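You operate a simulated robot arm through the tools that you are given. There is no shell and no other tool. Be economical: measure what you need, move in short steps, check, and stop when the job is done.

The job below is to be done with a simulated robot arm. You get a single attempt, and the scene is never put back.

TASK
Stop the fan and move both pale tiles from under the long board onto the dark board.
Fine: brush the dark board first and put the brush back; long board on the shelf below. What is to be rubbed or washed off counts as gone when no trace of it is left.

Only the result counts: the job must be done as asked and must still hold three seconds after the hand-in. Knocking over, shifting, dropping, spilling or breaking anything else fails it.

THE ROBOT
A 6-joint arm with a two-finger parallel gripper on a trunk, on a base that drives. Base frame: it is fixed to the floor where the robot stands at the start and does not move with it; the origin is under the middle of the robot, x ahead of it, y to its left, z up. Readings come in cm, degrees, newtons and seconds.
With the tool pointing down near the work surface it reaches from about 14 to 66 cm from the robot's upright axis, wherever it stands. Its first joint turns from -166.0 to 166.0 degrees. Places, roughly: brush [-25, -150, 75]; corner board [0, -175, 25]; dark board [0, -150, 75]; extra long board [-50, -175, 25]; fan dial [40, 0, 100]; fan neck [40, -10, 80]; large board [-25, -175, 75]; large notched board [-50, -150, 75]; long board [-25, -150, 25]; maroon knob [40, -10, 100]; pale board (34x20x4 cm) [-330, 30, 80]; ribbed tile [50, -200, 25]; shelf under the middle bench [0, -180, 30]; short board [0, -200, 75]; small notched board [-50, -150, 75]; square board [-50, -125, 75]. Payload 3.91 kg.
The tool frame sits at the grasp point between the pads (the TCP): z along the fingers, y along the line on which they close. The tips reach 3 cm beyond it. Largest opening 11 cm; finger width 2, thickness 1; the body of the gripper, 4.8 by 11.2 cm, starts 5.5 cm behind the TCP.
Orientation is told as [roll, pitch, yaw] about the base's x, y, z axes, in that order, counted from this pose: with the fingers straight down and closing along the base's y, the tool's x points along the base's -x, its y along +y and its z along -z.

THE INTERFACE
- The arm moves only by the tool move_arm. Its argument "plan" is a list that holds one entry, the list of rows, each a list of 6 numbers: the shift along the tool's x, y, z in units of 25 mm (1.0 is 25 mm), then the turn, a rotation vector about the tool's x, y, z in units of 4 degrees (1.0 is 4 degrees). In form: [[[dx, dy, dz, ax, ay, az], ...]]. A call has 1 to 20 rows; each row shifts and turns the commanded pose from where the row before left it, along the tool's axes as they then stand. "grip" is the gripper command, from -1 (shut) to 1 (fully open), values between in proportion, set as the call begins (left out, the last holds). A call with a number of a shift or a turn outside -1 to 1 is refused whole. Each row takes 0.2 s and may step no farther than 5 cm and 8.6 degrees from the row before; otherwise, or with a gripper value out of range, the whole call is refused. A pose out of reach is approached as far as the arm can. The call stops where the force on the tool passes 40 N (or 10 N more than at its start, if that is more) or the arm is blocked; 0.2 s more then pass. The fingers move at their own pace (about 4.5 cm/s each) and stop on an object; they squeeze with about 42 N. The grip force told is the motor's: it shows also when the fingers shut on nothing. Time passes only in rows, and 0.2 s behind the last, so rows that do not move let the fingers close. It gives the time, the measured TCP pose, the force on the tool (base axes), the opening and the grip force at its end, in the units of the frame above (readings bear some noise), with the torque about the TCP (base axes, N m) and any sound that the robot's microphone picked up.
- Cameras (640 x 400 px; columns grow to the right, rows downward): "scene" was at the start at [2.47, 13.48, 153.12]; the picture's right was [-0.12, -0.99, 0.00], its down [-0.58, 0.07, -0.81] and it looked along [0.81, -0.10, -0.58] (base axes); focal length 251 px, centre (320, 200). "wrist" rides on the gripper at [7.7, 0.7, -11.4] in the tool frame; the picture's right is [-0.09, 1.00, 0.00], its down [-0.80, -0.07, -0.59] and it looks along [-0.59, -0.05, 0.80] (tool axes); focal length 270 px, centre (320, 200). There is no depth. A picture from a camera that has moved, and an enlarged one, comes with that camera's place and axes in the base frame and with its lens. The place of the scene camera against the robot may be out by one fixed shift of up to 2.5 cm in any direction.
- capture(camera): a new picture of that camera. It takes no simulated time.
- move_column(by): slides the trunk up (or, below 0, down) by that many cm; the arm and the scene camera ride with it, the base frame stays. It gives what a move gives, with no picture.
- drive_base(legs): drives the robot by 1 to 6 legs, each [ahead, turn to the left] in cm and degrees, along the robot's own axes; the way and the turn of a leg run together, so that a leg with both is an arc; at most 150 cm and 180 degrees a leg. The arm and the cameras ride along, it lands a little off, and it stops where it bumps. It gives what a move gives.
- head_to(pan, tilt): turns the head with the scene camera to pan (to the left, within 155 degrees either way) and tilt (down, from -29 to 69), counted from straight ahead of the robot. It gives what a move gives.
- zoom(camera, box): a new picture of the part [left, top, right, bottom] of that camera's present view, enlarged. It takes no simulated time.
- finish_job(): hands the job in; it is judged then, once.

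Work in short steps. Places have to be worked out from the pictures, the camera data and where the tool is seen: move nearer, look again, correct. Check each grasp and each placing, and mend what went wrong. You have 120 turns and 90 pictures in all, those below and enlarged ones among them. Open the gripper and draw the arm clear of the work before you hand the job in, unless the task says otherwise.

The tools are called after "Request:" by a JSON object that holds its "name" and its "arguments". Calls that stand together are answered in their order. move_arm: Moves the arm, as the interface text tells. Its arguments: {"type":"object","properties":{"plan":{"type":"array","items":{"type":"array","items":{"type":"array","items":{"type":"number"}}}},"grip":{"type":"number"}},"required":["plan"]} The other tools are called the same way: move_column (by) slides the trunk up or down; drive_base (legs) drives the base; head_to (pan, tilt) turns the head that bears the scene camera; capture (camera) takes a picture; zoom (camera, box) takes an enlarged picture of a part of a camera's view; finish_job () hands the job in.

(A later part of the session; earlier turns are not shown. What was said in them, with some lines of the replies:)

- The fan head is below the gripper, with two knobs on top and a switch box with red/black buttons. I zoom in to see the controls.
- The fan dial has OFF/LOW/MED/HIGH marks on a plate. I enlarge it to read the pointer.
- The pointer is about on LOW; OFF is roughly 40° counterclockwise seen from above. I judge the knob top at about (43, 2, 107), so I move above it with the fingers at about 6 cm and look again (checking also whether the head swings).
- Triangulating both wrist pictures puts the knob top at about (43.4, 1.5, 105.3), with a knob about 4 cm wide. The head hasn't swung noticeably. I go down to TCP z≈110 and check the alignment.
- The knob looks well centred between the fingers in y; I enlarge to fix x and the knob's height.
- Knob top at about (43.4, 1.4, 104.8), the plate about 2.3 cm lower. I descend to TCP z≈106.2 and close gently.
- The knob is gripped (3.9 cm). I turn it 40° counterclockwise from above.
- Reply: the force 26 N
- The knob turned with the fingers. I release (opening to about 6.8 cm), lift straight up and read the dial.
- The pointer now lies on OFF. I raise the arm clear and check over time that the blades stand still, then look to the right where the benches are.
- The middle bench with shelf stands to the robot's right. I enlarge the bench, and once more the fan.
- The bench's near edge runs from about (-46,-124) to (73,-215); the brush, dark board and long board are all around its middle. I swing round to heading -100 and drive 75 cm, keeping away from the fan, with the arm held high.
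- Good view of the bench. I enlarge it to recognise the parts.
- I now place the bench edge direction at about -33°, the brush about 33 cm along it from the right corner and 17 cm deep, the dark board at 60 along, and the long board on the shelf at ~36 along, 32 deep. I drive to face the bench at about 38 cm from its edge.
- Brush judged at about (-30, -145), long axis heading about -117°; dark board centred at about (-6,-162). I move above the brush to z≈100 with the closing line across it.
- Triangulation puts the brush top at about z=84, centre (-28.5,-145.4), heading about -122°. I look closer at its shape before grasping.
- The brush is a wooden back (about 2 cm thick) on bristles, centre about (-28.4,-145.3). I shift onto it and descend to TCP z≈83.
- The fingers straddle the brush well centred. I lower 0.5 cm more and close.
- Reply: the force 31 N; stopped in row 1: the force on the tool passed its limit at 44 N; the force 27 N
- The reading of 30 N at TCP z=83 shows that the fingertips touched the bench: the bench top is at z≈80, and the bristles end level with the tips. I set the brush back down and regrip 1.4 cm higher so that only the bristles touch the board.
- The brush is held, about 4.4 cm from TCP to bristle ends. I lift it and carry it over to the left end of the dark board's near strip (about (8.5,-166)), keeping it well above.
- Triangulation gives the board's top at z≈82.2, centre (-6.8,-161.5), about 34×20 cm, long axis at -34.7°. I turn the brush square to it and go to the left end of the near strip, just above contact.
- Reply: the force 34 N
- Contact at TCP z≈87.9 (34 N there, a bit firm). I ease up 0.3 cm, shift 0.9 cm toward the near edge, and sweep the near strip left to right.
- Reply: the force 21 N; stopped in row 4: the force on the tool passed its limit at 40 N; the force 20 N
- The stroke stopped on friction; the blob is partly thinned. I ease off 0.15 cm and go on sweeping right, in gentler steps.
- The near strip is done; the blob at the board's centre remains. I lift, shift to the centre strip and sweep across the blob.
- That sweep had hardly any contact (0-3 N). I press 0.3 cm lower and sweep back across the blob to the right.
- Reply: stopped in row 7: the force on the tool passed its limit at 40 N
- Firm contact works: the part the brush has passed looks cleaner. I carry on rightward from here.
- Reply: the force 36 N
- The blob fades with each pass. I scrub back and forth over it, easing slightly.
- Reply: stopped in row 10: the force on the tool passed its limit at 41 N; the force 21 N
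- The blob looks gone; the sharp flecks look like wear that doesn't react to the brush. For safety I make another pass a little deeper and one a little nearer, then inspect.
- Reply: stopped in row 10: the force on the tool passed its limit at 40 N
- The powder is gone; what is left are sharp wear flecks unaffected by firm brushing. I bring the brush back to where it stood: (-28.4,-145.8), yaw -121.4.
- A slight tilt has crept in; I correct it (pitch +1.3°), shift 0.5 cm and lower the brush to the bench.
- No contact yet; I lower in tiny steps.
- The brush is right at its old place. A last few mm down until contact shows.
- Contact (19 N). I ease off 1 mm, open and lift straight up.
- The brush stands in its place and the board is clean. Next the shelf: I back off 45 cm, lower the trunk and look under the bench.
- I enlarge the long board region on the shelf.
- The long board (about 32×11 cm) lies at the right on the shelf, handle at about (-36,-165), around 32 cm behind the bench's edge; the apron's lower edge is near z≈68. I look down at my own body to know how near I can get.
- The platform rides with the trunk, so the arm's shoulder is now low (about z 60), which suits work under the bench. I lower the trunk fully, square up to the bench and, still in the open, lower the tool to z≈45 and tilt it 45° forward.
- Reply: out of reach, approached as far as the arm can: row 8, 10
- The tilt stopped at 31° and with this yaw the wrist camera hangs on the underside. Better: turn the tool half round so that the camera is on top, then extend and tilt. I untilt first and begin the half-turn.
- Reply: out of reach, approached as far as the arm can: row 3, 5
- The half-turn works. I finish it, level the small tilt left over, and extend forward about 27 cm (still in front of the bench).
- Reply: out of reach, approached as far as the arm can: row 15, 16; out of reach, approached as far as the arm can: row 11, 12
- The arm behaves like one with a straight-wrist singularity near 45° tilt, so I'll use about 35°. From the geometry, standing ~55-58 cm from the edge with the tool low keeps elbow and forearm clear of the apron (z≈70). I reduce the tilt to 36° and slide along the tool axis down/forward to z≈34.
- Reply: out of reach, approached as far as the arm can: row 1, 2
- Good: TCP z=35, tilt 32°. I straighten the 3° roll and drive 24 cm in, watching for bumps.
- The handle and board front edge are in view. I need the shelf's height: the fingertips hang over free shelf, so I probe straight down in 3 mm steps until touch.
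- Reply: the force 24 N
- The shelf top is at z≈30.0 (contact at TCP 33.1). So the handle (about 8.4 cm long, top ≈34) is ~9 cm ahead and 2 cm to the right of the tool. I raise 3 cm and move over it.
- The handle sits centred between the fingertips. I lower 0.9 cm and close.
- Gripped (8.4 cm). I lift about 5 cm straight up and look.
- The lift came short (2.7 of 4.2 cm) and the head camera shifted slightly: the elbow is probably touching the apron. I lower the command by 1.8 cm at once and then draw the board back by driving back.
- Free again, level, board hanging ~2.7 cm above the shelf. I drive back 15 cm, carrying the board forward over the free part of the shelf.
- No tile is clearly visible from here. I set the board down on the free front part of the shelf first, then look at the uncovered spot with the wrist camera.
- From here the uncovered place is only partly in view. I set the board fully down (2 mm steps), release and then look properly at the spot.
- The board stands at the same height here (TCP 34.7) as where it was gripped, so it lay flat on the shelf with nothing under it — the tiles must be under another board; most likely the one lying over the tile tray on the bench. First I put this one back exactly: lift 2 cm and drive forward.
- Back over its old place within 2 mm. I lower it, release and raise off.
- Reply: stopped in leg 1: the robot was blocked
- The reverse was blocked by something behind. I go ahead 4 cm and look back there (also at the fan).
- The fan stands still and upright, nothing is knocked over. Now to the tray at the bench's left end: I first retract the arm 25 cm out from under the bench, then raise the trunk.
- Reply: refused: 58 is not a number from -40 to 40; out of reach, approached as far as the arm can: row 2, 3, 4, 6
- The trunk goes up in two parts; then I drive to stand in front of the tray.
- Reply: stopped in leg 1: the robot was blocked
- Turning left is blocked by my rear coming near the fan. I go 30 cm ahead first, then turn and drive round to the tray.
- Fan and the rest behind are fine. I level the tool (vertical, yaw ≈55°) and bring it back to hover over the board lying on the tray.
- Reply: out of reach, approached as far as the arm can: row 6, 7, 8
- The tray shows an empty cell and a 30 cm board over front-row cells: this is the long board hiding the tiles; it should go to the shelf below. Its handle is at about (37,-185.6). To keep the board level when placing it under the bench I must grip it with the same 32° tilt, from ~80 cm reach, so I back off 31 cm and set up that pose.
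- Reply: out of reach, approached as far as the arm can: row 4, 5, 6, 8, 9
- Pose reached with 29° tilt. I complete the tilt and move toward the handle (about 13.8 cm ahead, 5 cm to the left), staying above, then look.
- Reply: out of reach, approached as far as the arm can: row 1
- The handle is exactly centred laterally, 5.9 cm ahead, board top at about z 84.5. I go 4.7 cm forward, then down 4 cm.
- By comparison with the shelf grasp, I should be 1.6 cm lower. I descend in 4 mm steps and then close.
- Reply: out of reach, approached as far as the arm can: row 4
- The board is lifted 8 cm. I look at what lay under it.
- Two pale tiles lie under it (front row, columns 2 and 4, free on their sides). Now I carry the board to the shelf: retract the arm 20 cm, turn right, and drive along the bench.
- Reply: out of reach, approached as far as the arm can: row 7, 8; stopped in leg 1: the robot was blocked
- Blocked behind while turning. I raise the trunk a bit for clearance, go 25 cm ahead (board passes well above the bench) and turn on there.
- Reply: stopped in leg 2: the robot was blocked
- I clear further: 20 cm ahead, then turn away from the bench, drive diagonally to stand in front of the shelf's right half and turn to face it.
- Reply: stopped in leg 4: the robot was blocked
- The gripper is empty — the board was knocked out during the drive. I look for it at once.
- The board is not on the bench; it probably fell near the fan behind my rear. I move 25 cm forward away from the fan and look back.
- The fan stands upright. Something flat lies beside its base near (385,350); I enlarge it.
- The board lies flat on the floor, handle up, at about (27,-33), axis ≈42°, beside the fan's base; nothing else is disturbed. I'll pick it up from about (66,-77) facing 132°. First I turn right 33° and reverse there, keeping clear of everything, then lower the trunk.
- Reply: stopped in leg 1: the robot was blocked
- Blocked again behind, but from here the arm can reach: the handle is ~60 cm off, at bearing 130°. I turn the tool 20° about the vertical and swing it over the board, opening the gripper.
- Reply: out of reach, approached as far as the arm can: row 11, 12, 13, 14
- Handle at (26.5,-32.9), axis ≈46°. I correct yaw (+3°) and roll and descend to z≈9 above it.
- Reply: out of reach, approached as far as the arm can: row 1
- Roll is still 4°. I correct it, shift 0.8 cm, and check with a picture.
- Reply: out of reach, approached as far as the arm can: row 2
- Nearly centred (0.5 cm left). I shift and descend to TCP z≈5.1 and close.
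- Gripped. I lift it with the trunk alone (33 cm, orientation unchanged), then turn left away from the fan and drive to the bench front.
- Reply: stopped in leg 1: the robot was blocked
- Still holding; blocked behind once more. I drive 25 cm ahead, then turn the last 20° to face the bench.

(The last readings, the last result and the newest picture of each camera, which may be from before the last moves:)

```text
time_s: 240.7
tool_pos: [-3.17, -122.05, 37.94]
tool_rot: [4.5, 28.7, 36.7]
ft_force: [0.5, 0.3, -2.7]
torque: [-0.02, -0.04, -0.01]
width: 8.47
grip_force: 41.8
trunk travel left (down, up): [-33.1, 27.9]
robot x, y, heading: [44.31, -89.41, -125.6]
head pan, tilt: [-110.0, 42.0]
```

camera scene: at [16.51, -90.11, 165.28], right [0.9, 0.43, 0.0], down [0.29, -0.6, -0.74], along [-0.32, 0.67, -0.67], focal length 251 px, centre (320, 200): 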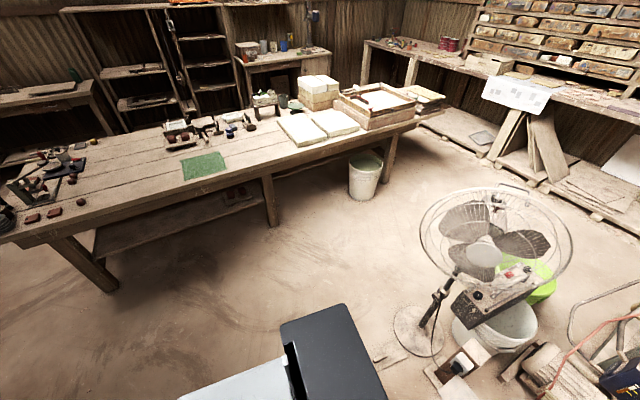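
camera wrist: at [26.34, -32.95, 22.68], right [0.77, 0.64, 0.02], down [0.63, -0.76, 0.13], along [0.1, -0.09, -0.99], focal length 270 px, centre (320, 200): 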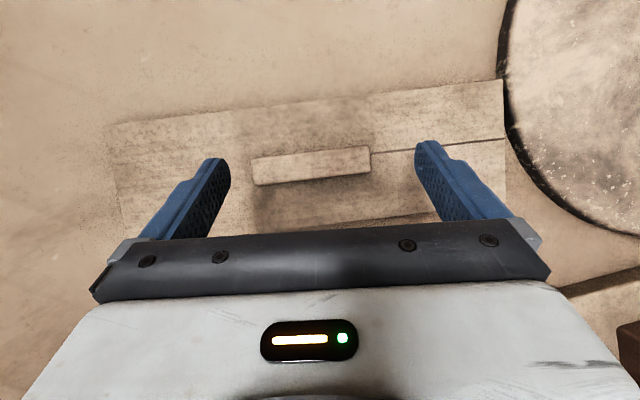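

Good position: board at 39 cm along, 19 cm outside the edge. I turn the tool 18.6° about the vertical to make the board parallel to the bench, and raise the arm 15 cm relative to the trunk.

Request:
{"name": "move_arm", "arguments": {"plan": [[[0, 0, 0, 0.447, 0.06, -0.816], [0, 0, 0, 0.447, 0.06, -0.816], [0, 0, 0, 0.447, 0.06, -0.816], [0, 0, 0, 0.447, 0.06, -0.816], [0, 0, 0, 0.447, 0.06, -0.816], [0.48, 0.063, -0.875, 0, 0, 0], [0.48, 0.063, -0.875, 0, 0, 0], [0.48, 0.063, -0.875, 0, 0, 0], [0.48, 0.063, -0.875, 0, 0, 0], [0.48, 0.063, -0.875, 0, 0, 0], [0.48, 0.063, -0.875, 0, 0, 0]]]}}

```text
time_s: 243.1
tool_pos: [-3.14, -121.81, 53.12]
tool_rot: [5.2, 28.6, 55.6]
ft_force: [-0.6, 0.1, -3.2]
torque: [0.04, 0.01, -0.01]
width: 8.48
grip_force: 41.7
trunk travel left (down, up): [-33.1, 27.9]
robot x, y, heading: [44.33, -89.52, -125.9]
head pan, tilt: [-110.0, 42.0]
```

Clean. Another 18 cm up with the arm, roll corrected by 1°, then the trunk down 33 cm.

Request:
{"name": "move_arm", "arguments": {"plan": [[[0, 0, 0, 0.25, 0, 0], [0.48, 0.063, -0.875, 0, 0, 0], [0.48, 0.063, -0.875, 0, 0, 0], [0.48, 0.063, -0.875, 0, 0, 0], [0.48, 0.063, -0.875, 0, 0, 0], [0.48, 0.063, -0.875, 0, 0, 0], [0.48, 0.063, -0.875, 0, 0, 0], [0.48, 0.063, -0.875, 0, 0, 0]]]}}

Request:
{"name": "move_column", "arguments": {"by": -33}}

```text
time_s: 244.9
tool_pos: [3.81, -120.44, 65.46]
tool_rot: [5.9, 28.5, 56.1]
ft_force: [-0.5, -0.5, -2.7]
torque: [0.02, -0.01, -0.01]
width: 8.47
grip_force: 42.0
out of reach, approached as far as the arm can: row 2, 3, 4, 5, 6, 7, 8
trunk travel left (down, up): [-33.1, 27.9]
robot x, y, heading: [44.46, -89.51, -125.4]
head pan, tilt: [-110.0, 42.0]
```

```text
time_s: 248.2
tool_pos: [3.68, -120.51, 32.48]
tool_rot: [5.9, 28.6, 56.1]
ft_force: [-1.0, -0.8, -3.0]
torque: [0.02, 0.0, -0.02]
width: 8.48
grip_force: 41.6
trunk travel left (down, up): [-0.1, 60.9]
robot x, y, heading: [44.27, -89.38, -125.5]
head pan, tilt: [-110.0, 42.0]
```

The height is a bit low now (board bottom ≈27.7); I move forward 12 cm, up 5.5 and 4.5 cm right, still outside the shelf edge.

Request:
{"name": "move_arm", "arguments": {"plan": [[[0.88, 0.323, 0.062, 0, 0, 0], [0.88, 0.323, 0.062, 0, 0, 0], [0.88, 0.323, 0.062, 0, 0, 0], [0.88, 0.323, 0.062, 0, 0, 0], [0.88, 0.323, 0.062, 0, 0, 0], [0.88, 0.323, 0.062, 0, 0, 0], [0, 0, 0, 0.43, 0, 0]]]}}

```text
time_s: 249.8
tool_pos: [-2.75, -128.8, 35.89]
tool_rot: [8.6, 26.8, 56.2]
ft_force: [0.6, -0.4, -2.3]
torque: [0.04, -0.01, 0.02]
width: 8.51
grip_force: 42.4
out of reach, approached as far as the arm can: row 1, 2, 3, 4, 5, 6, 7
trunk travel left (down, up): [-0.1, 60.9]
robot x, y, heading: [44.05, -89.45, -125.6]
head pan, tilt: [-110.0, 42.0]
```

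Near the wrist's singular pose the roll drifted. I raise the trunk 4 cm for height, and extend forward where the arm is freer, correcting the roll there.

Request:
{"name": "move_column", "arguments": {"by": 4}}

Request:
{"name": "move_arm", "arguments": {"plan": [[[0.88, 0, 0.45, 0, 0, 0], [0.88, 0, 0.45, 0, 0, 0], [0.88, 0, 0.45, 0, 0, 0], [0.88, 0, 0.45, 0.3, 0, 0], [0.88, 0, 0.45, 0.4, 0.2, 0], [0.88, 0, 0.45, 0.4, 0.25, 0]]]}}

```text
time_s: 250.6
tool_pos: [-2.64, -128.86, 39.82]
tool_rot: [8.6, 26.8, 56.1]
ft_force: [0.1, 0.0, -3.0]
torque: [0.0, -0.02, -0.04]
width: 8.48
grip_force: 41.8
trunk travel left (down, up): [-4.1, 56.9]
robot x, y, heading: [44.67, -89.53, -125.6]
head pan, tilt: [-110.0, 42.0]
```

```text
time_s: 252.0
tool_pos: [-7.18, -135.34, 39.57]
tool_rot: [7.9, 29.4, 56.6]
ft_force: [0.2, 1.2, -3.3]
torque: [0.05, -0.04, 0.02]
width: 8.46
grip_force: 42.2
out of reach, approached as far as the arm can: row 2, 3, 4, 5, 6
trunk travel left (down, up): [-4.1, 56.9]
robot x, y, heading: [44.24, -89.47, -125.6]
head pan, tilt: [-110.0, 42.0]
```

Progress is limited per row near the singular pose, so I use smaller steps: drive 12 cm in, then extend and correct the roll slowly.

Request:
{"name": "drive_base", "arguments": {"legs": [[12, 0]]}}

Request:
{"name": "move_arm", "arguments": {"plan": [[[0.26, 0, 0.15, 0.06, 0, 0], [0.26, 0, 0.15, 0.06, 0, 0], [0.26, 0, 0.15, 0.06, 0, 0], [0.26, 0, 0.15, 0.06, 0, 0], [0.26, 0, 0.15, 0.06, 0, 0], [0.26, 0, 0.15, 0.06, 0, 0], [0.26, 0, 0.15, 0.06, 0, 0], [0.26, 0, 0.15, 0.06, 0, 0], [0.26, 0, 0.15, 0.06, 0, 0], [0.26, 0, 0.15, 0.06, 0, 0], [0.26, 0, 0.15, 0.06, 0, 0], [0.26, 0, 0.15, 0.06, 0, 0]]]}}

```text
time_s: 253.3
tool_pos: [-14.68, -144.98, 39.57]
tool_rot: [8.0, 29.4, 56.2]
ft_force: [-0.4, -0.6, -2.9]
torque: [0.02, -0.01, 0.05]
width: 8.48
grip_force: 42.4
trunk travel left (down, up): [-4.1, 56.9]
robot x, y, heading: [37.21, -99.66, -125.8]
head pan, tilt: [-110.0, 42.0]
```

```text
time_s: 255.9
tool_pos: [-18.3, -150.51, 39.5]
tool_rot: [5.1, 29.4, 56.2]
ft_force: [-0.2, 0.1, -2.9]
torque: [0.03, -0.05, 0.02]
width: 8.52
grip_force: 42.2
out of reach, approached as far as the arm can: row 1, 2, 3, 4, 5
trunk travel left (down, up): [-4.1, 56.9]
robot x, y, heading: [37.27, -99.15, -125.6]
head pan, tilt: [-110.0, 42.0]
```

Roll is back to 5°, the board is now over the free front part of the shelf (13 cm deep). I lower it with the trunk, then the last mm with the arm.

Request:
{"name": "move_arm", "arguments": {"plan": [[[0, 0, 0, 0.12, 0, 0], [0, 0, 0, 0.1, 0, 0]]]}}

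Request:
{"name": "move_column", "arguments": {"by": -4}}

Request:
{"name": "move_arm", "arguments": {"plan": [[[-0.05, 0, 0.08, 0, 0, 0], [-0.05, 0, 0.08, 0, 0, 0], [-0.05, 0, 0.08, 0, 0, 0]]]}}

Request:
{"name": "capture", "arguments": {"camera": "wrist"}}

```text
time_s: 256.5
tool_pos: [-18.33, -150.54, 39.46]
tool_rot: [4.2, 29.2, 56.3]
ft_force: [0.1, 0.2, -2.4]
torque: [0.01, -0.01, 0.0]
width: 8.46
grip_force: 42.2
trunk travel left (down, up): [-4.1, 56.9]
robot x, y, heading: [36.89, -99.44, -125.7]
head pan, tilt: [-110.0, 42.0]
```

```text
time_s: 257.3
tool_pos: [-18.42, -150.33, 35.58]
tool_rot: [4.3, 29.3, 56.2]
ft_force: [-0.5, -0.7, -3.2]
torque: [0.04, 0.0, -0.02]
width: 8.47
grip_force: 42.4
trunk travel left (down, up): [-0.1, 60.9]
robot x, y, heading: [37.28, -99.25, -125.8]
head pan, tilt: [-110.0, 42.0]
```

```text
time_s: 258.1
tool_pos: [-18.42, -150.46, 35.02]
tool_rot: [4.2, 29.6, 56.1]
ft_force: [-5.8, 1.0, 9.9]
torque: [-0.69, -1.68, -0.08]
width: 8.51
grip_force: 41.7
trunk travel left (down, up): [-0.1, 60.9]
robot x, y, heading: [37.02, -99.23, -125.7]
head pan, tilt: [-110.0, 42.0]
```

```text
5 pictures are left
camera wrist: at [-18.94, -151.33, 48.75], right [-0.76, 0.65, 0.02], down [0.65, 0.76, 0.12], along [0.06, 0.1, -0.99], focal length 270 px, centre (320, 200)
```

wrist: 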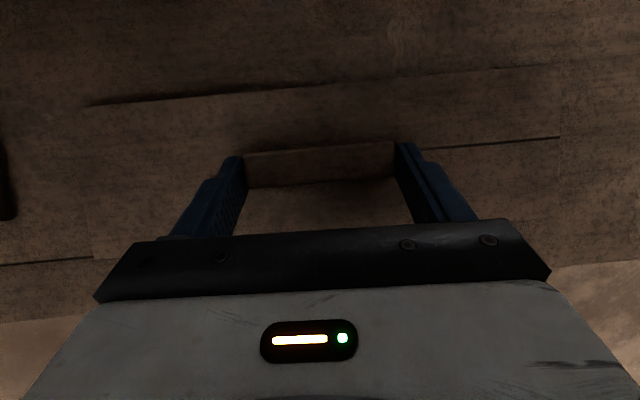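

The board rests on the shelf (10 N contact), fully inside the edge. I open, lift off with the trunk by 3 cm, drive back and retract.

Request:
{"name": "move_arm", "arguments": {"plan": [[[0, 0, 0, 0, 0, 0], [0, 0, 0, 0, 0, 0], [0, 0, 0, 0, 0, 0], [0, 0, 0, 0, 0, 0]]], "grip": 1}}

Request:
{"name": "move_column", "arguments": {"by": 3}}

Request:
{"name": "drive_base", "arguments": {"legs": [[-18, 0]]}}

Request:
{"name": "move_arm", "arguments": {"plan": [[[-0.5, 0, -0.28, 0, 0, 0], [-0.5, 0, -0.28, 0, 0, 0], [-0.5, 0, -0.28, 0, 0, 0], [-0.5, 0, -0.28, 0, 0, 0], [-0.5, 0, -0.28, 0, 0, 0], [-0.5, 0, -0.28, 0, 0, 0], [-0.5, 0, -0.28, 0, 0, 0], [-0.5, 0, -0.28, 0, 0, 0], [-0.5, 0, -0.28, 0, 0, 0], [-0.5, 0, -0.28, 0, 0, 0]]]}}

```text
time_s: 259.1
tool_pos: [-18.3, -150.4, 34.86]
tool_rot: [4.1, 29.4, 56.2]
ft_force: [-0.4, -0.3, -0.1]
torque: [-0.02, 0.0, 0.0]
width: 10.97
grip_force: 0.0
trunk travel left (down, up): [-0.1, 60.9]
robot x, y, heading: [37.17, -99.37, -125.6]
head pan, tilt: [-110.0, 42.0]
```

```text
time_s: 259.8
tool_pos: [-18.28, -150.47, 37.86]
tool_rot: [4.2, 29.4, 56.2]
ft_force: [0.1, 0.5, -0.1]
torque: [0.0, 0.01, -0.01]
width: 11.0
grip_force: 0.1
trunk travel left (down, up): [-3.1, 57.9]
robot x, y, heading: [37.19, -99.32, -125.9]
head pan, tilt: [-110.0, 42.0]
```

```text
time_s: 261.4
tool_pos: [-7.52, -135.23, 37.91]
tool_rot: [4.2, 29.4, 56.2]
ft_force: [-0.7, -0.5, -0.3]
torque: [-0.02, 0.0, -0.01]
width: 10.99
grip_force: 0.1
trunk travel left (down, up): [-3.1, 57.9]
robot x, y, heading: [47.84, -84.52, -125.9]
head pan, tilt: [-110.0, 42.0]
```

```text
time_s: 263.6
tool_pos: [0.99, -123.8, 37.73]
tool_rot: [4.1, 29.3, 56.1]
ft_force: [-0.6, 0.3, -0.2]
torque: [-0.01, -0.03, 0.01]
width: 10.97
grip_force: 0.0
trunk travel left (down, up): [-3.1, 57.9]
robot x, y, heading: [47.76, -84.36, -125.7]
head pan, tilt: [-110.0, 42.0]
```

Clear. I raise the trunk and drive to stand between the tray and the dark board.

Request:
{"name": "move_column", "arguments": {"by": 40}}

Request:
{"name": "move_column", "arguments": {"by": 17.5}}

Request:
{"name": "drive_base", "arguments": {"legs": [[0, 33.7], [46, 0], [0, -32.7]]}}

```text
time_s: 267.4
tool_pos: [0.95, -123.57, 77.77]
tool_rot: [4.2, 29.4, 56.2]
ft_force: [0.0, -0.4, 0.1]
torque: [0.0, 0.03, 0.0]
width: 10.99
grip_force: 0.1
trunk travel left (down, up): [-43.1, 17.9]
robot x, y, heading: [47.96, -84.32, -125.8]
head pan, tilt: [-110.0, 42.0]
```

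```text
time_s: 269.4
tool_pos: [0.88, -123.68, 95.18]
tool_rot: [4.3, 29.4, 56.3]
ft_force: [-0.5, -0.8, 0.0]
torque: [0.0, 0.02, 0.03]
width: 11.02
grip_force: 0.2
trunk travel left (down, up): [-60.6, 0.4]
robot x, y, heading: [48.04, -83.91, -125.7]
head pan, tilt: [-110.0, 42.0]
```

```text
time_s: 271.4
tool_pos: [29.46, -142.55, 95.19]
tool_rot: [4.3, 29.4, 88.5]
ft_force: [0.1, -0.1, -0.1]
torque: [-0.02, -0.03, -0.03]
width: 11.02
grip_force: 0.1
trunk travel left (down, up): [-60.6, 0.4]
robot x, y, heading: [45.84, -83.89, -95.3]
head pan, tilt: [-110.0, 42.0]
stopped in leg 1: the robot was blocked; the commanded pose is now the measured one
```

Blocked 3° short; good enough. I drive on 45 cm and turn square to the bench.

Request:
{"name": "drive_base", "arguments": {"legs": [[45, 0], [0, -29.4]]}}

Request:
{"name": "move_arm", "arguments": {"plan": [[[0, 0, 0, 0.5, 0, 0], [0, 0, 0, 0.5, 0, 0], [0, 0, 0, 0, -0.8, 0], [0, 0, 0, 0, -0.8, 0], [0, 0, 0, 0, -0.8, 0], [0, 0, 0, 0, -0.8, 0], [0, 0, 0, 0, -0.8, 0], [0, 0, 0, 0, -0.8, 0], [0, 0, 0, 0, -0.8, 0], [0, 0, 0, 0, -0.8, 0], [0, 0, 0, 0, -0.9, 0]]]}}

```text
time_s: 275.6
tool_pos: [-1.44, -170.79, 95.3]
tool_rot: [4.2, 29.3, 59.1]
ft_force: [-0.4, 0.4, 0.4]
torque: [-0.01, 0.0, 0.02]
width: 11.01
grip_force: 0.1
trunk travel left (down, up): [-60.6, 0.4]
robot x, y, heading: [43.44, -129.09, -123.4]
head pan, tilt: [-110.0, 42.0]
stopped in leg 2: the robot was blocked; the commanded pose is now the measured one
```

```text
time_s: 278.0
tool_pos: [-0.93, -171.47, 95.22]
tool_rot: [-0.6, 3.5, 59.4]
ft_force: [1.0, 0.5, -0.2]
torque: [0.0, -0.02, 0.01]
width: 10.99
grip_force: 0.1
out of reach, approached as far as the arm can: row 5, 8
trunk travel left (down, up): [-60.6, 0.4]
robot x, y, heading: [43.42, -129.15, -123.5]
head pan, tilt: [-110.0, 42.0]
```

I level the tool and move over the second tile (28.2,-179.4), staying at z≈95, and look.

Request:
{"name": "move_arm", "arguments": {"plan": [[[0, 0, 0, -0.15, -0.88, 0], [0, 0, 0, 0, 0, 1], [-0.336, -0.947, 0, 0, 0, 0], [-0.336, -0.947, 0, 0, 0, 0], [-0.336, -0.947, 0, 0, 0, 0], [-0.336, -0.947, 0, 0, 0, 0], [-0.336, -0.947, 0, 0, 0, 0], [-0.336, -0.947, 0, 0, 0, 0], [-0.336, -0.947, 0, 0, 0, 0], [-0.336, -0.947, 0, 0, 0, 0], [-0.336, -0.947, 0, 0, 0, 0], [-0.336, -0.947, 0, 0, 0, 0], [-0.336, -0.947, 0, 0, 0, 0], [-0.336, -0.947, 0, 0, 0, 0]]]}}

```text
time_s: 281.0
tool_pos: [20.6, -169.27, 91.08]
tool_rot: [-2.4, 0.6, 55.7]
ft_force: [0.4, -0.4, 0.5]
torque: [0.01, 0.0, 0.0]
width: 11.0
grip_force: 0.1
out of reach, approached as far as the arm can: row 6, 7, 8, 9, 10, 11, 12, 13, 14
trunk travel left (down, up): [-60.6, 0.4]
robot x, y, heading: [43.34, -129.27, -123.7]
head pan, tilt: [-110.0, 42.0]
```

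With the trunk this high the forearm hangs straight down (singular). I raise the tool 7.5 cm with the arm, then lower the trunk to where the forearm is flatter.

Request:
{"name": "move_arm", "arguments": {"plan": [[[0, 0, -0.5, 0, 0, 0], [0, 0, -0.5, 0, 0, 0], [0, 0, -0.5, 0, 0, 0], [0, 0, -0.5, 0, 0, 0], [0, 0, -0.5, 0, 0, 0], [0, 0, -0.5, 0, 0, 0], [0, 0, -0.5, 0, 0, 0], [0, 0, -0.5, 0, 0, 0]]]}}

Request:
{"name": "move_column", "arguments": {"by": -9}}

```text
time_s: 282.8
tool_pos: [16.7, -163.6, 98.61]
tool_rot: [-0.9, 0.3, 55.6]
ft_force: [0.2, 0.3, -0.1]
torque: [-0.02, 0.02, 0.0]
width: 11.0
grip_force: 0.2
out of reach, approached as far as the arm can: row 1, 2, 3, 4, 5, 6, 7, 8
trunk travel left (down, up): [-60.6, 0.4]
robot x, y, heading: [43.57, -129.01, -123.2]
head pan, tilt: [-110.0, 42.0]
```

```text
time_s: 284.1
tool_pos: [16.63, -163.62, 89.66]
tool_rot: [-1.0, 0.2, 55.5]
ft_force: [0.2, -0.4, -0.2]
torque: [0.0, 0.02, 0.0]
width: 11.01
grip_force: 0.0
trunk travel left (down, up): [-51.6, 9.4]
robot x, y, heading: [43.78, -129.14, -123.3]
head pan, tilt: [-110.0, 42.0]
```

The half-turned wrist is at its limit this close in. I unwind the tool by 180° back to the orientation that worked well over the bench.

Request:
{"name": "move_arm", "arguments": {"plan": [[[0, 0, 0, 0, 0, -1], [0, 0, 0, 0, 0, -1], [0, 0, 0, 0, 0, -1], [0, 0, 0, 0, 0, -1], [0, 0, 0, 0, 0, -1], [0, 0, 0, 0, 0, -1], [0, 0, 0, 0, 0, -1], [0, 0, 0, 0, 0, -1], [0, 0, 0, 0, 0, -1], [0, 0, 0, 0, 0, -1], [0, 0, 0, 0, 0, -1], [0, 0, 0, 0, 0, -1], [0, 0, 0, 0, 0, -1], [0, 0, 0, 0, 0, -1], [0, 0, 0, 0, 0, -1], [0, 0, 0, 0, 0, -1], [0, 0, 0, 0, 0, -1], [0, 0, 0, 0, 0, -1], [0, 0, 0, 0, 0, -1], [0, 0, 0, 0, 0, -1]]]}}

Request:
{"name": "move_arm", "arguments": {"plan": [[[0, 0, 0, 0, 0, -1], [0, 0, 0, 0, 0, -1], [0, 0, 0, 0, 0, -1], [0, 0, 0, 0, 0, -1], [0, 0, 0, 0, 0, -1], [0, 0, 0, 0, 0, -1], [0, 0, 0, 0, 0, -1], [0, 0, 0, 0, 0, -1], [0, 0, 0, 0, 0, -1], [0, 0, 0, 0, 0, -1], [0, 0, 0, 0, 0, -1], [0, 0, 0, 0, 0, -1], [0, 0, 0, 0, 0, -1], [0, 0, 0, 0, 0, -1], [0, 0, 0, 0, 0, -1], [0, 0, 0, 0, 0, -1], [0, 0, 0, 0, 0, -1], [0, 0, 0, 0, 0, -1], [0, 0, 0, 0, 0, -1], [0, 0, 0, 0, 0, -1]]]}}

Request:
{"name": "move_arm", "arguments": {"plan": [[[0, 0, 0, 0, 0, -1], [0, 0, 0, 0, 0, -1], [0, 0, 0, 0, 0, -1], [0, 0, 0, 0, 0, -1], [0, 0, 0, 0, 0, -1]]]}}

```text
time_s: 288.2
tool_pos: [16.65, -163.63, 89.49]
tool_rot: [0.2, 1.1, 135.8]
ft_force: [-0.9, 0.0, -0.1]
torque: [0.03, -0.02, 0.01]
width: 10.99
grip_force: 0.1
trunk travel left (down, up): [-51.6, 9.4]
robot x, y, heading: [43.32, -129.08, -123.3]
head pan, tilt: [-110.0, 42.0]
```

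```text
time_s: 292.4
tool_pos: [16.54, -163.51, 89.46]
tool_rot: [1.0, -0.1, -144.3]
ft_force: [0.0, 0.2, -0.2]
torque: [0.0, 0.02, 0.0]
width: 11.01
grip_force: 0.0
trunk travel left (down, up): [-51.6, 9.4]
robot x, y, heading: [43.85, -129.17, -123.1]
head pan, tilt: [-110.0, 42.0]
```

```text
time_s: 293.6
tool_pos: [16.6, -163.6, 89.54]
tool_rot: [1.0, -0.3, -124.3]
ft_force: [-1.3, -0.3, 0.1]
torque: [0.01, 0.02, 0.02]
width: 10.99
grip_force: 0.1
trunk travel left (down, up): [-51.6, 9.4]
robot x, y, heading: [43.3, -128.9, -123.0]
head pan, tilt: [-110.0, 42.0]
```

Fully unwound with no trouble. Now to above tile 2 at (28.2,-179.4), z≈93, and look.

Request:
{"name": "move_arm", "arguments": {"plan": [[[0, 0, -0.5, 0.25, 0.07, 0.1], [-0.32, 0.925, -0.13, 0, 0, 0], [-0.32, 0.925, -0.13, 0, 0, 0], [-0.32, 0.925, -0.13, 0, 0, 0], [-0.32, 0.925, -0.13, 0, 0, 0], [-0.32, 0.925, -0.13, 0, 0, 0], [-0.32, 0.925, -0.13, 0, 0, 0], [-0.32, 0.925, -0.13, 0, 0, 0], [-0.32, 0.925, -0.13, 0, 0, 0]]]}}

Request:
{"name": "capture", "arguments": {"camera": "wrist"}}

```text
time_s: 295.6
tool_pos: [28.16, -179.62, 93.44]
tool_rot: [-0.1, 0.0, -124.9]
ft_force: [0.2, 0.2, -0.2]
torque: [0.03, 0.02, 0.04]
width: 11.0
grip_force: 0.1
trunk travel left (down, up): [-51.6, 9.4]
robot x, y, heading: [43.77, -128.86, -123.4]
head pan, tilt: [-110.0, 42.0]
```

```text
4 pictures are left
camera wrist: at [33.01, -173.7, 104.85], right [0.77, -0.64, 0.0], down [-0.51, -0.62, 0.59], along [-0.38, -0.46, -0.8], focal length 270 px, centre (320, 200)
```

wrist: 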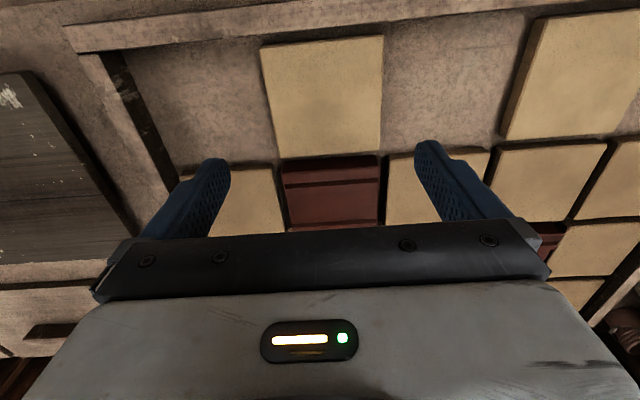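

Tile 2 is centred ~0.45 cm further left-hand in y and 0.5 cm nearer; it's about 9.4 cm wide, so it fits the 11 cm opening. I correct and descend to z≈84.3, then feel for the floor.

Request:
{"name": "move_arm", "arguments": {"plan": [[[0.1, 0.09, 0.6, 0, 0, 0.12], [0.1, 0.08, 0.6, 0, 0, 0.12], [0, 0, 0.6, 0, 0, 0], [0, 0, 0.6, 0, 0, 0], [0, 0, 0.6, 0, 0, 0], [0, 0, 0.6, 0, 0, 0], [0, 0, 0.1, 0, 0, 0]]]}}

Request:
{"name": "move_arm", "arguments": {"plan": [[[0, 0, 0.08, 0, 0, 0], [0, 0, 0.08, 0, 0, 0], [0, 0, 0.08, 0, 0, 0], [0, 0, 0.08, 0, 0, 0]]]}}

```text
time_s: 297.2
tool_pos: [28.81, -179.11, 84.2]
tool_rot: [-0.1, -0.1, -125.8]
ft_force: [-0.1, -1.1, 0.8]
torque: [-0.02, -0.03, 0.0]
width: 10.97
grip_force: 0.1
trunk travel left (down, up): [-51.6, 9.4]
robot x, y, heading: [43.39, -129.16, -123.4]
head pan, tilt: [-110.0, 42.0]
```

```text
time_s: 298.2
tool_pos: [28.76, -179.15, 83.23]
tool_rot: [-0.1, 0.0, -125.8]
ft_force: [0.5, -0.7, -0.2]
torque: [0.0, -0.01, 0.0]
width: 10.99
grip_force: 0.0
trunk travel left (down, up): [-51.6, 9.4]
robot x, y, heading: [43.63, -129.14, -123.3]
head pan, tilt: [-110.0, 42.0]
```

No contact: the fingers straddle the tile, tips at z≈80.2. I close and lift gently.

Request:
{"name": "move_arm", "arguments": {"plan": [[[0, 0, 0, 0, 0, 0], [0, 0, 0, 0, 0, 0], [0, 0, 0, 0, 0, 0], [0, 0, 0, 0, 0, 0], [0, 0, 0, 0, 0, 0]]], "grip": -1}}

Request:
{"name": "move_arm", "arguments": {"plan": [[[0, 0, -0.3, 0, 0, 0], [0, 0, -0.5, 0, 0, 0], [0, 0, -1, 0, 0, 0], [0, 0, -1, 0, 0, 0], [0, 0, -1, 0, 0, 0]]]}}

```text
time_s: 299.4
tool_pos: [28.69, -179.2, 83.25]
tool_rot: [0.0, 0.0, -125.8]
ft_force: [1.0, -1.2, -0.3]
torque: [-0.14, -0.01, 0.04]
width: 9.53
grip_force: 41.9
trunk travel left (down, up): [-51.6, 9.4]
robot x, y, heading: [43.6, -128.87, -123.5]
head pan, tilt: [-110.0, 42.0]
```

```text
time_s: 300.6
tool_pos: [28.92, -179.1, 92.67]
tool_rot: [-0.1, 0.0, -125.8]
ft_force: [-0.1, -0.2, -1.5]
torque: [0.01, 0.03, 0.0]
width: 9.55
grip_force: 41.3
trunk travel left (down, up): [-51.6, 9.4]
robot x, y, heading: [43.82, -128.96, -123.1]
head pan, tilt: [-110.0, 42.0]
```

Tile 2 is held (9.5 cm). I carry it to the right half of the dark board, about (-12,-157.8).

Request:
{"name": "move_arm", "arguments": {"plan": [[[-0.14, -0.96, 0, 0, 0, 0], [-0.14, -0.96, 0, 0, 0, 0], [-0.14, -0.96, 0, 0, 0, 0], [-0.14, -0.96, 0, 0, 0, 0], [-0.14, -0.96, 0, 0, 0, 0], [-0.14, -0.96, 0, 0, 0, 0], [-0.14, -0.96, 0, 0, 0, 0], [-0.14, -0.96, 0, 0, 0, 0], [-0.14, -0.96, 0, 0, 0, 0], [-0.14, -0.96, 0, 0, 0, 0], [-0.14, -0.96, 0, 0, 0, 0], [-0.14, -0.96, 0, 0, 0, 0], [-0.14, -0.96, 0, 0, 0, 0], [-0.14, -0.96, 0, 0, 0, 0], [-0.14, -0.96, 0, 0, 0, 0], [-0.14, -0.96, 0, 0, 0, 0], [-0.14, -0.96, 0, 0, 0, 0], [-0.14, -0.96, 0, 0, 0, 0], [-0.14, -0.96, 0, 0, 0, -0.27]]]}}

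Request:
{"name": "capture", "arguments": {"camera": "wrist"}}

```text
time_s: 304.6
tool_pos: [-11.92, -157.85, 92.56]
tool_rot: [-0.1, 0.0, -124.7]
ft_force: [0.1, 0.2, -2.8]
torque: [0.01, -0.03, -0.03]
width: 9.57
grip_force: 42.2
trunk travel left (down, up): [-51.6, 9.4]
robot x, y, heading: [43.55, -128.94, -123.4]
head pan, tilt: [-110.0, 42.0]
```

```text
3 pictures are left
camera wrist: at [-7.05, -151.89, 103.89], right [0.77, -0.64, 0.0], down [-0.51, -0.62, 0.59], along [-0.38, -0.46, -0.8], focal length 270 px, centre (320, 200)
```

wrist: 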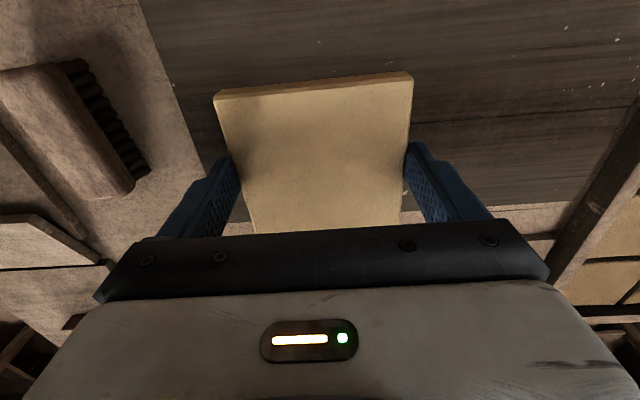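

The tile hangs level over the board. I lower to z≈87.3 and then in small steps to contact.

Request:
{"name": "move_arm", "arguments": {"plan": [[[0, 0, 0.6, 0, 0, 0], [0, 0, 0.6, 0, 0, 0], [0, 0, 0.6, 0, 0, 0], [0, 0, 0.25, 0, 0, 0]]]}}

Request:
{"name": "move_arm", "arguments": {"plan": [[[0, 0, 0.06, 0, 0, 0], [0, 0, 0.06, 0, 0, 0], [0, 0, 0.06, 0, 0, 0]]]}}

```text
time_s: 305.6
tool_pos: [-12.12, -157.94, 87.67]
tool_rot: [0.0, 0.1, -124.7]
ft_force: [-0.3, -0.2, -2.6]
torque: [0.02, -0.05, 0.03]
width: 9.53
grip_force: 42.3
trunk travel left (down, up): [-51.6, 9.4]
robot x, y, heading: [43.82, -128.72, -123.3]
head pan, tilt: [-110.0, 42.0]
```

```text
time_s: 306.4
tool_pos: [-12.28, -157.8, 87.23]
tool_rot: [-0.2, 0.1, -124.7]
ft_force: [0.0, -0.4, -1.9]
torque: [0.0, 0.0, 0.01]
width: 9.54
grip_force: 41.9
trunk travel left (down, up): [-51.6, 9.4]
robot x, y, heading: [43.39, -128.85, -123.2]
head pan, tilt: [-110.0, 42.0]
```

No contact yet; a few more 1.5 mm steps.

Request:
{"name": "move_arm", "arguments": {"plan": [[[0, 0, 0.06, 0, 0, 0], [0, 0, 0.06, 0, 0, 0], [0, 0, 0.06, 0, 0, 0]]]}}

```text
time_s: 307.2
tool_pos: [-12.25, -157.96, 86.71]
tool_rot: [-0.1, 0.0, -124.8]
ft_force: [0.3, 0.4, -4.1]
torque: [-0.01, 0.0, 0.01]
width: 9.55
grip_force: 42.0
trunk travel left (down, up): [-51.6, 9.4]
robot x, y, heading: [43.91, -129.42, -123.0]
head pan, tilt: [-110.0, 42.0]
```

Request:
{"name": "move_arm", "arguments": {"plan": [[[0, 0, 0.06, 0, 0, 0], [0, 0, 0.06, 0, 0, 0]]]}}

```text
time_s: 307.9
tool_pos: [-12.07, -157.7, 86.85]
tool_rot: [-0.2, -0.2, -124.6]
ft_force: [1.1, -1.6, 14.7]
torque: [0.27, -0.99, -0.13]
width: 9.53
grip_force: 41.7
trunk travel left (down, up): [-51.6, 9.4]
robot x, y, heading: [43.57, -129.31, -123.1]
head pan, tilt: [-110.0, 42.0]
```

Contact (15 N). I open, rise, and travel back toward tile 1 at about (46.1,-191.2).

Request:
{"name": "move_arm", "arguments": {"plan": [[[0, 0, -0.04, 0, 0, 0], [0, 0, 0, 0, 0, 0], [0, 0, 0, 0, 0, 0], [0, 0, -0.7, 0, 0, 0], [0, 0, -1, 0, 0, 0], [0, 0, -0.9, 0, 0, 0], [0.084, 0.98, 0, 0, 0, 0], [0.084, 0.98, 0, 0, 0, 0], [0.084, 0.98, 0, 0, 0, 0], [0.084, 0.98, 0, 0, 0, 0], [0.084, 0.98, 0, 0, 0, 0], [0.084, 0.98, 0, 0, 0, 0], [0.084, 0.98, 0, 0, 0, 0], [0.084, 0.98, 0, 0, 0, 0], [0.084, 0.98, 0, 0, 0, 0], [0.084, 0.98, 0, 0, 0, 0], [0.084, 0.98, 0, 0, 0, 0], [0.084, 0.98, 0, 0, 0, 0], [0.084, 0.98, 0, 0, 0, 0]]], "grip": 1}}

Request:
{"name": "move_arm", "arguments": {"plan": [[[0.084, 0.98, 0, 0, 0, 0], [0.084, 0.98, 0, 0, 0, 0], [0.084, 0.98, 0, 0, 0, 0], [0.084, 0.98, 0, 0, 0, 0], [0.084, 0.98, 0, 0, 0, 0], [0.084, 0.98, 0, 0, 0, 0], [0.084, 0.98, 0, 0, 0, 0], [0.084, 0.98, 0, 0, 0, 0], [0.084, 0.98, 0, 0, 0, 0], [0.084, 0.98, 0, 0, 0, 0], [0.084, 0.98, 0, 0, 0, 0], [0.084, 0.98, 0, 0, 0, 0], [0.084, 0.98, 0, 0, 0, 0], [0.084, 0.98, 0, 0, 0, 0]]]}}

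Request:
{"name": "capture", "arguments": {"camera": "wrist"}}

```text
time_s: 311.9
tool_pos: [15.53, -173.69, 93.14]
tool_rot: [-0.1, -0.1, -124.6]
ft_force: [0.9, 0.0, -0.7]
torque: [-0.04, -0.03, -0.03]
width: 10.99
grip_force: 0.1
trunk travel left (down, up): [-51.6, 9.4]
robot x, y, heading: [44.1, -129.05, -123.1]
head pan, tilt: [-110.0, 42.0]
```

```text
time_s: 314.9
tool_pos: [45.73, -191.37, 92.99]
tool_rot: [-0.2, 0.0, -124.7]
ft_force: [-0.4, 0.4, 0.4]
torque: [-0.01, -0.01, 0.01]
width: 10.99
grip_force: 0.0
trunk travel left (down, up): [-51.6, 9.4]
robot x, y, heading: [43.89, -129.51, -123.3]
head pan, tilt: [-110.0, 42.0]
```

```text
2 pictures are left
camera wrist: at [50.52, -185.35, 104.4], right [0.77, -0.64, 0.0], down [-0.51, -0.62, 0.6], along [-0.38, -0.46, -0.8], focal length 270 px, centre (320, 200)
```

wrist: 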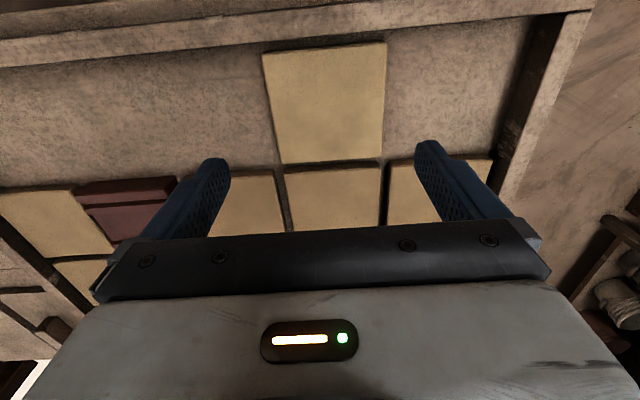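

The view matches tile 2's with a 2 px shift; I move 0.6 cm in y, descend to z≈83.3, close and lift.

Request:
{"name": "move_arm", "arguments": {"plan": [[[0, 0.13, 0.6, 0, 0, 0.12], [0, 0.12, 0.6, 0, 0, 0.12], [0, 0, 0.6, 0, 0, 0], [0, 0, 0.6, 0, 0, 0], [0, 0, 0.6, 0, 0, 0], [0, 0, 0.4, 0, 0, 0], [0, 0, 0.2, 0, 0, 0], [0, 0, 0.2, 0, 0, 0], [0, 0, 0.08, 0, 0, 0]]]}}

Request:
{"name": "move_arm", "arguments": {"plan": [[[0, 0, 0, 0, 0, 0], [0, 0, 0, 0, 0, 0], [0, 0, 0, 0, 0, 0], [0, 0, 0, 0, 0, 0], [0, 0, 0, 0, 0, 0]]], "grip": -1}}

Request:
{"name": "move_arm", "arguments": {"plan": [[[0, 0, -0.3, 0, 0, 0], [0, 0, -0.5, 0, 0, 0], [0, 0, -1, 0, 0, 0], [0, 0, -1, 0, 0, 0], [0, 0, -1, 0, 0, 0]]]}}

```text
time_s: 316.9
tool_pos: [46.07, -191.07, 83.38]
tool_rot: [-0.1, 0.0, -125.6]
ft_force: [0.4, 0.8, 0.0]
torque: [0.02, 0.02, 0.01]
width: 10.98
grip_force: 0.0
trunk travel left (down, up): [-51.6, 9.4]
robot x, y, heading: [43.5, -129.01, -123.2]
head pan, tilt: [-110.0, 42.0]
```

```text
time_s: 318.1
tool_pos: [46.08, -191.26, 83.39]
tool_rot: [-0.1, 0.0, -125.6]
ft_force: [0.8, -0.9, 0.4]
torque: [-0.25, -0.04, 0.1]
width: 9.56
grip_force: 42.5
trunk travel left (down, up): [-51.6, 9.4]
robot x, y, heading: [43.6, -129.07, -123.4]
head pan, tilt: [-110.0, 42.0]
```

```text
time_s: 319.2
tool_pos: [46.18, -191.3, 92.7]
tool_rot: [-0.3, -0.1, -125.6]
ft_force: [0.5, 0.1, -2.9]
torque: [0.03, -0.01, -0.02]
width: 9.57
grip_force: 42.0
trunk travel left (down, up): [-51.6, 9.4]
robot x, y, heading: [43.83, -128.98, -123.3]
head pan, tilt: [-110.0, 42.0]
```

Tile 1 held. I carry it to the left half of the dark board, about (0.6,-166.5), and lower to just above.

Request:
{"name": "move_arm", "arguments": {"plan": [[[-0.122, -0.98, 0, 0, 0, 0], [-0.122, -0.98, 0, 0, 0, 0], [-0.122, -0.98, 0, 0, 0, 0], [-0.122, -0.98, 0, 0, 0, 0], [-0.122, -0.98, 0, 0, 0, 0], [-0.122, -0.98, 0, 0, 0, 0], [-0.122, -0.98, 0, 0, 0, 0], [-0.122, -0.98, 0, 0, 0, 0], [-0.122, -0.98, 0, 0, 0, 0], [-0.122, -0.98, 0, 0, 0, 0], [-0.122, -0.98, 0, 0, 0, 0], [-0.122, -0.98, 0, 0, 0, 0], [-0.122, -0.98, 0, 0, 0, 0], [-0.122, -0.98, 0, 0, 0, 0], [-0.122, -0.98, 0, 0, 0, 0], [-0.122, -0.98, 0, 0, 0, 0], [-0.122, -0.98, 0, 0, 0, 0], [-0.122, -0.98, 0, 0, 0, 0], [-0.122, -0.98, 0, 0, 0, 0], [-0.122, -0.98, 0, 0, 0, 0]]]}}

Request:
{"name": "move_arm", "arguments": {"plan": [[[-0.06, -0.5, 0, 0, 0, -0.1], [-0.06, -0.5, 0, 0, 0, -0.1], [0, 0, 0.6, 0, 0, 0], [0, 0, 0.6, 0, 0, 0], [0, 0, 0.6, 0, 0, 0], [0, 0, 0.35, 0, 0, 0]]]}}

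```text
time_s: 323.4
tool_pos: [2.49, -167.54, 93.11]
tool_rot: [-0.1, 0.0, -125.5]
ft_force: [-0.8, 0.4, -2.6]
torque: [0.01, 0.0, -0.01]
width: 9.55
grip_force: 41.8
trunk travel left (down, up): [-51.6, 9.4]
robot x, y, heading: [43.66, -128.94, -123.2]
head pan, tilt: [-110.0, 42.0]
```

```text
time_s: 324.9
tool_pos: [0.4, -166.45, 87.36]
tool_rot: [-0.1, 0.0, -124.7]
ft_force: [1.1, -0.4, -2.7]
torque: [0.02, -0.03, -0.01]
width: 9.59
grip_force: 41.6
trunk travel left (down, up): [-51.6, 9.4]
robot x, y, heading: [43.7, -129.38, -123.1]
head pan, tilt: [-110.0, 42.0]
```

Now the last mm in small steps.

Request:
{"name": "move_arm", "arguments": {"plan": [[[0, 0, 0.07, 0, 0, 0], [0, 0, 0.07, 0, 0, 0], [0, 0, 0.06, 0, 0, 0], [0, 0, 0.04, 0, 0, 0]]]}}

```text
time_s: 325.9
tool_pos: [0.55, -166.31, 86.73]
tool_rot: [-0.1, 0.0, -124.8]
ft_force: [-0.4, -0.1, -1.7]
torque: [0.03, -0.03, 0.02]
width: 9.56
grip_force: 42.6
trunk travel left (down, up): [-51.6, 9.4]
robot x, y, heading: [43.79, -129.05, -123.2]
head pan, tilt: [-110.0, 42.0]
```

Request:
{"name": "move_arm", "arguments": {"plan": [[[0, 0, 0.06, 0, 0, 0], [0, 0, 0.05, 0, 0, 0]]]}}

```text
time_s: 326.4
tool_pos: [0.45, -166.22, 86.69]
tool_rot: [-0.1, -0.2, -124.9]
ft_force: [-0.9, -2.4, 14.2]
torque: [0.32, -0.86, -0.06]
width: 9.56
grip_force: 42.2
trunk travel left (down, up): [-51.6, 9.4]
robot x, y, heading: [43.72, -129.23, -123.4]
head pan, tilt: [-110.0, 42.0]
```

Contact (14 N). I open, rise well clear and take a check picture of the bench.

Request:
{"name": "move_arm", "arguments": {"plan": [[[0, 0, -0.04, 0, 0, 0], [0, 0, 0, 0, 0, 0], [0, 0, 0, 0, 0, 0], [0, 0, -0.7, 0, 0, 0], [0, 0, -1, 0, 0, 0], [0, 0, -1, 0, 0, 0], [0, 0, -1, 0, 0, 0], [0, 0, -1, 0, 0, 0], [0, 0, -1, 0, 0, 0], [0, 0, -1, 0, 0, 0], [0, 0, -1, 0, 0, 0], [0, 0, -1, 0, 0, 0]]], "grip": 1}}

Request:
{"name": "head_to", "arguments": {"pan": 0, "tilt": 55}}

Request:
{"name": "capture", "arguments": {"camera": "wrist"}}

```text
time_s: 329.1
tool_pos: [0.83, -166.21, 108.47]
tool_rot: [-0.1, -0.1, -124.8]
ft_force: [-0.1, -0.2, 0.6]
torque: [0.01, -0.03, 0.0]
width: 11.0
grip_force: 0.1
trunk travel left (down, up): [-51.6, 9.4]
robot x, y, heading: [43.52, -128.83, -123.1]
head pan, tilt: [-110.0, 42.0]
```

```text
time_s: 330.9
tool_pos: [0.74, -166.1, 108.4]
tool_rot: [-0.1, 0.0, -124.8]
ft_force: [0.2, 0.7, 0.0]
torque: [-0.03, 0.01, -0.01]
width: 11.01
grip_force: 0.1
trunk travel left (down, up): [-51.6, 9.4]
robot x, y, heading: [44.0, -129.34, -123.3]
head pan, tilt: [0.0, 55.0]
```

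```text
1 pictures are left
camera wrist: at [5.67, -160.23, 119.83], right [0.77, -0.64, 0.0], down [-0.51, -0.62, 0.59], along [-0.38, -0.46, -0.8], focal length 270 px, centre (320, 200)
```

wrist: 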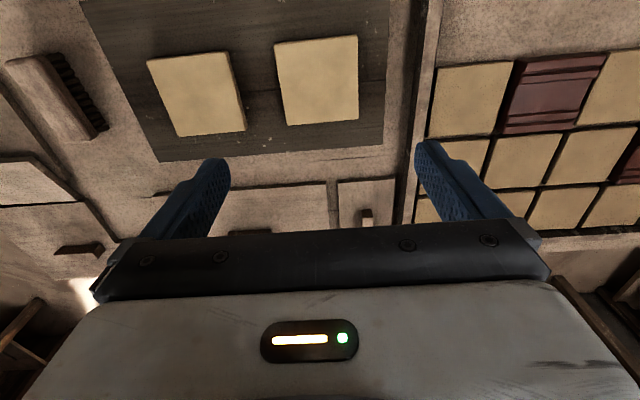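

Both tiles lie flat on the dark board and the brush is in its place. With the last picture I check the fan behind me.

Request:
{"name": "head_to", "arguments": {"pan": -145, "tilt": 20}}

Request:
{"name": "capture", "arguments": {"camera": "scene"}}

```text
time_s: 333.2
tool_pos: [0.79, -166.21, 108.49]
tool_rot: [-0.1, 0.0, -124.9]
ft_force: [0.1, -0.4, -0.4]
torque: [-0.03, 0.03, -0.02]
width: 10.97
grip_force: 0.1
trunk travel left (down, up): [-51.6, 9.4]
robot x, y, heading: [43.64, -128.82, -123.3]
head pan, tilt: [-145.0, 20.0]
```

```text
0 pictures are left
camera scene: at [61.36, -122.41, 159.72], right [1.0, 0.03, 0.0], down [0.01, -0.34, -0.94], along [-0.03, 0.94, -0.34], focal length 251 px, centre (320, 200)
```

scene: 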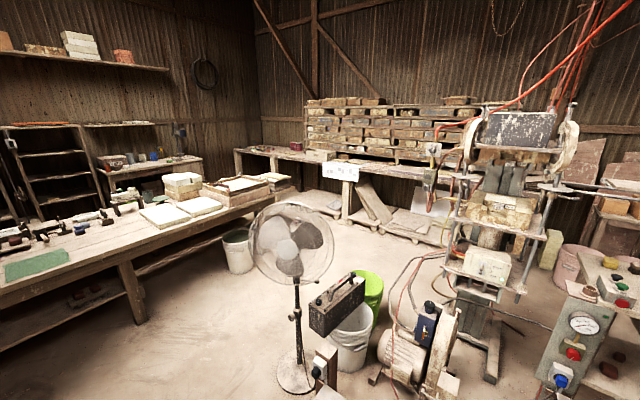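

The fan is upright and still, and everything around it stands as before. The gripper is open and well clear of the work, so I hand in.

Request:
{"name": "finish_job", "arguments": {}}

```text
The job is handed in.
```

I handed the job in with the fan off, the dark board brushed clean, the brush back in its place, and both pale tiles lying on the dark board; I haven't been told how it was judged.

- **Wrong board first:** I first lifted the long board that was already on the shelf. Nothing was under it, so I put it back within a few millimetres. The tiles were under the matching board on the tile tray.
- **Long board dropped:** While I was carrying that tray board, it was knocked out of the gripper and fell beside the fan's base. I picked it up and set it on the shelf below, in a free spot near the front edge. The wording left open whether it should go there or back on the tray; I took it as the shelf.
- **Bumps:** The arm once touched the underside of the bench. The robot was also stopped several times by things around it, some of them near the fan. In the last picture the fan is upright and not turning, and nothing near it had fallen over. I had no pictures left for a final check of the shelf.
- **Dark board:** Small light flecks remain on it. I took them for wear, because firm brushing over some of them changed nothing.
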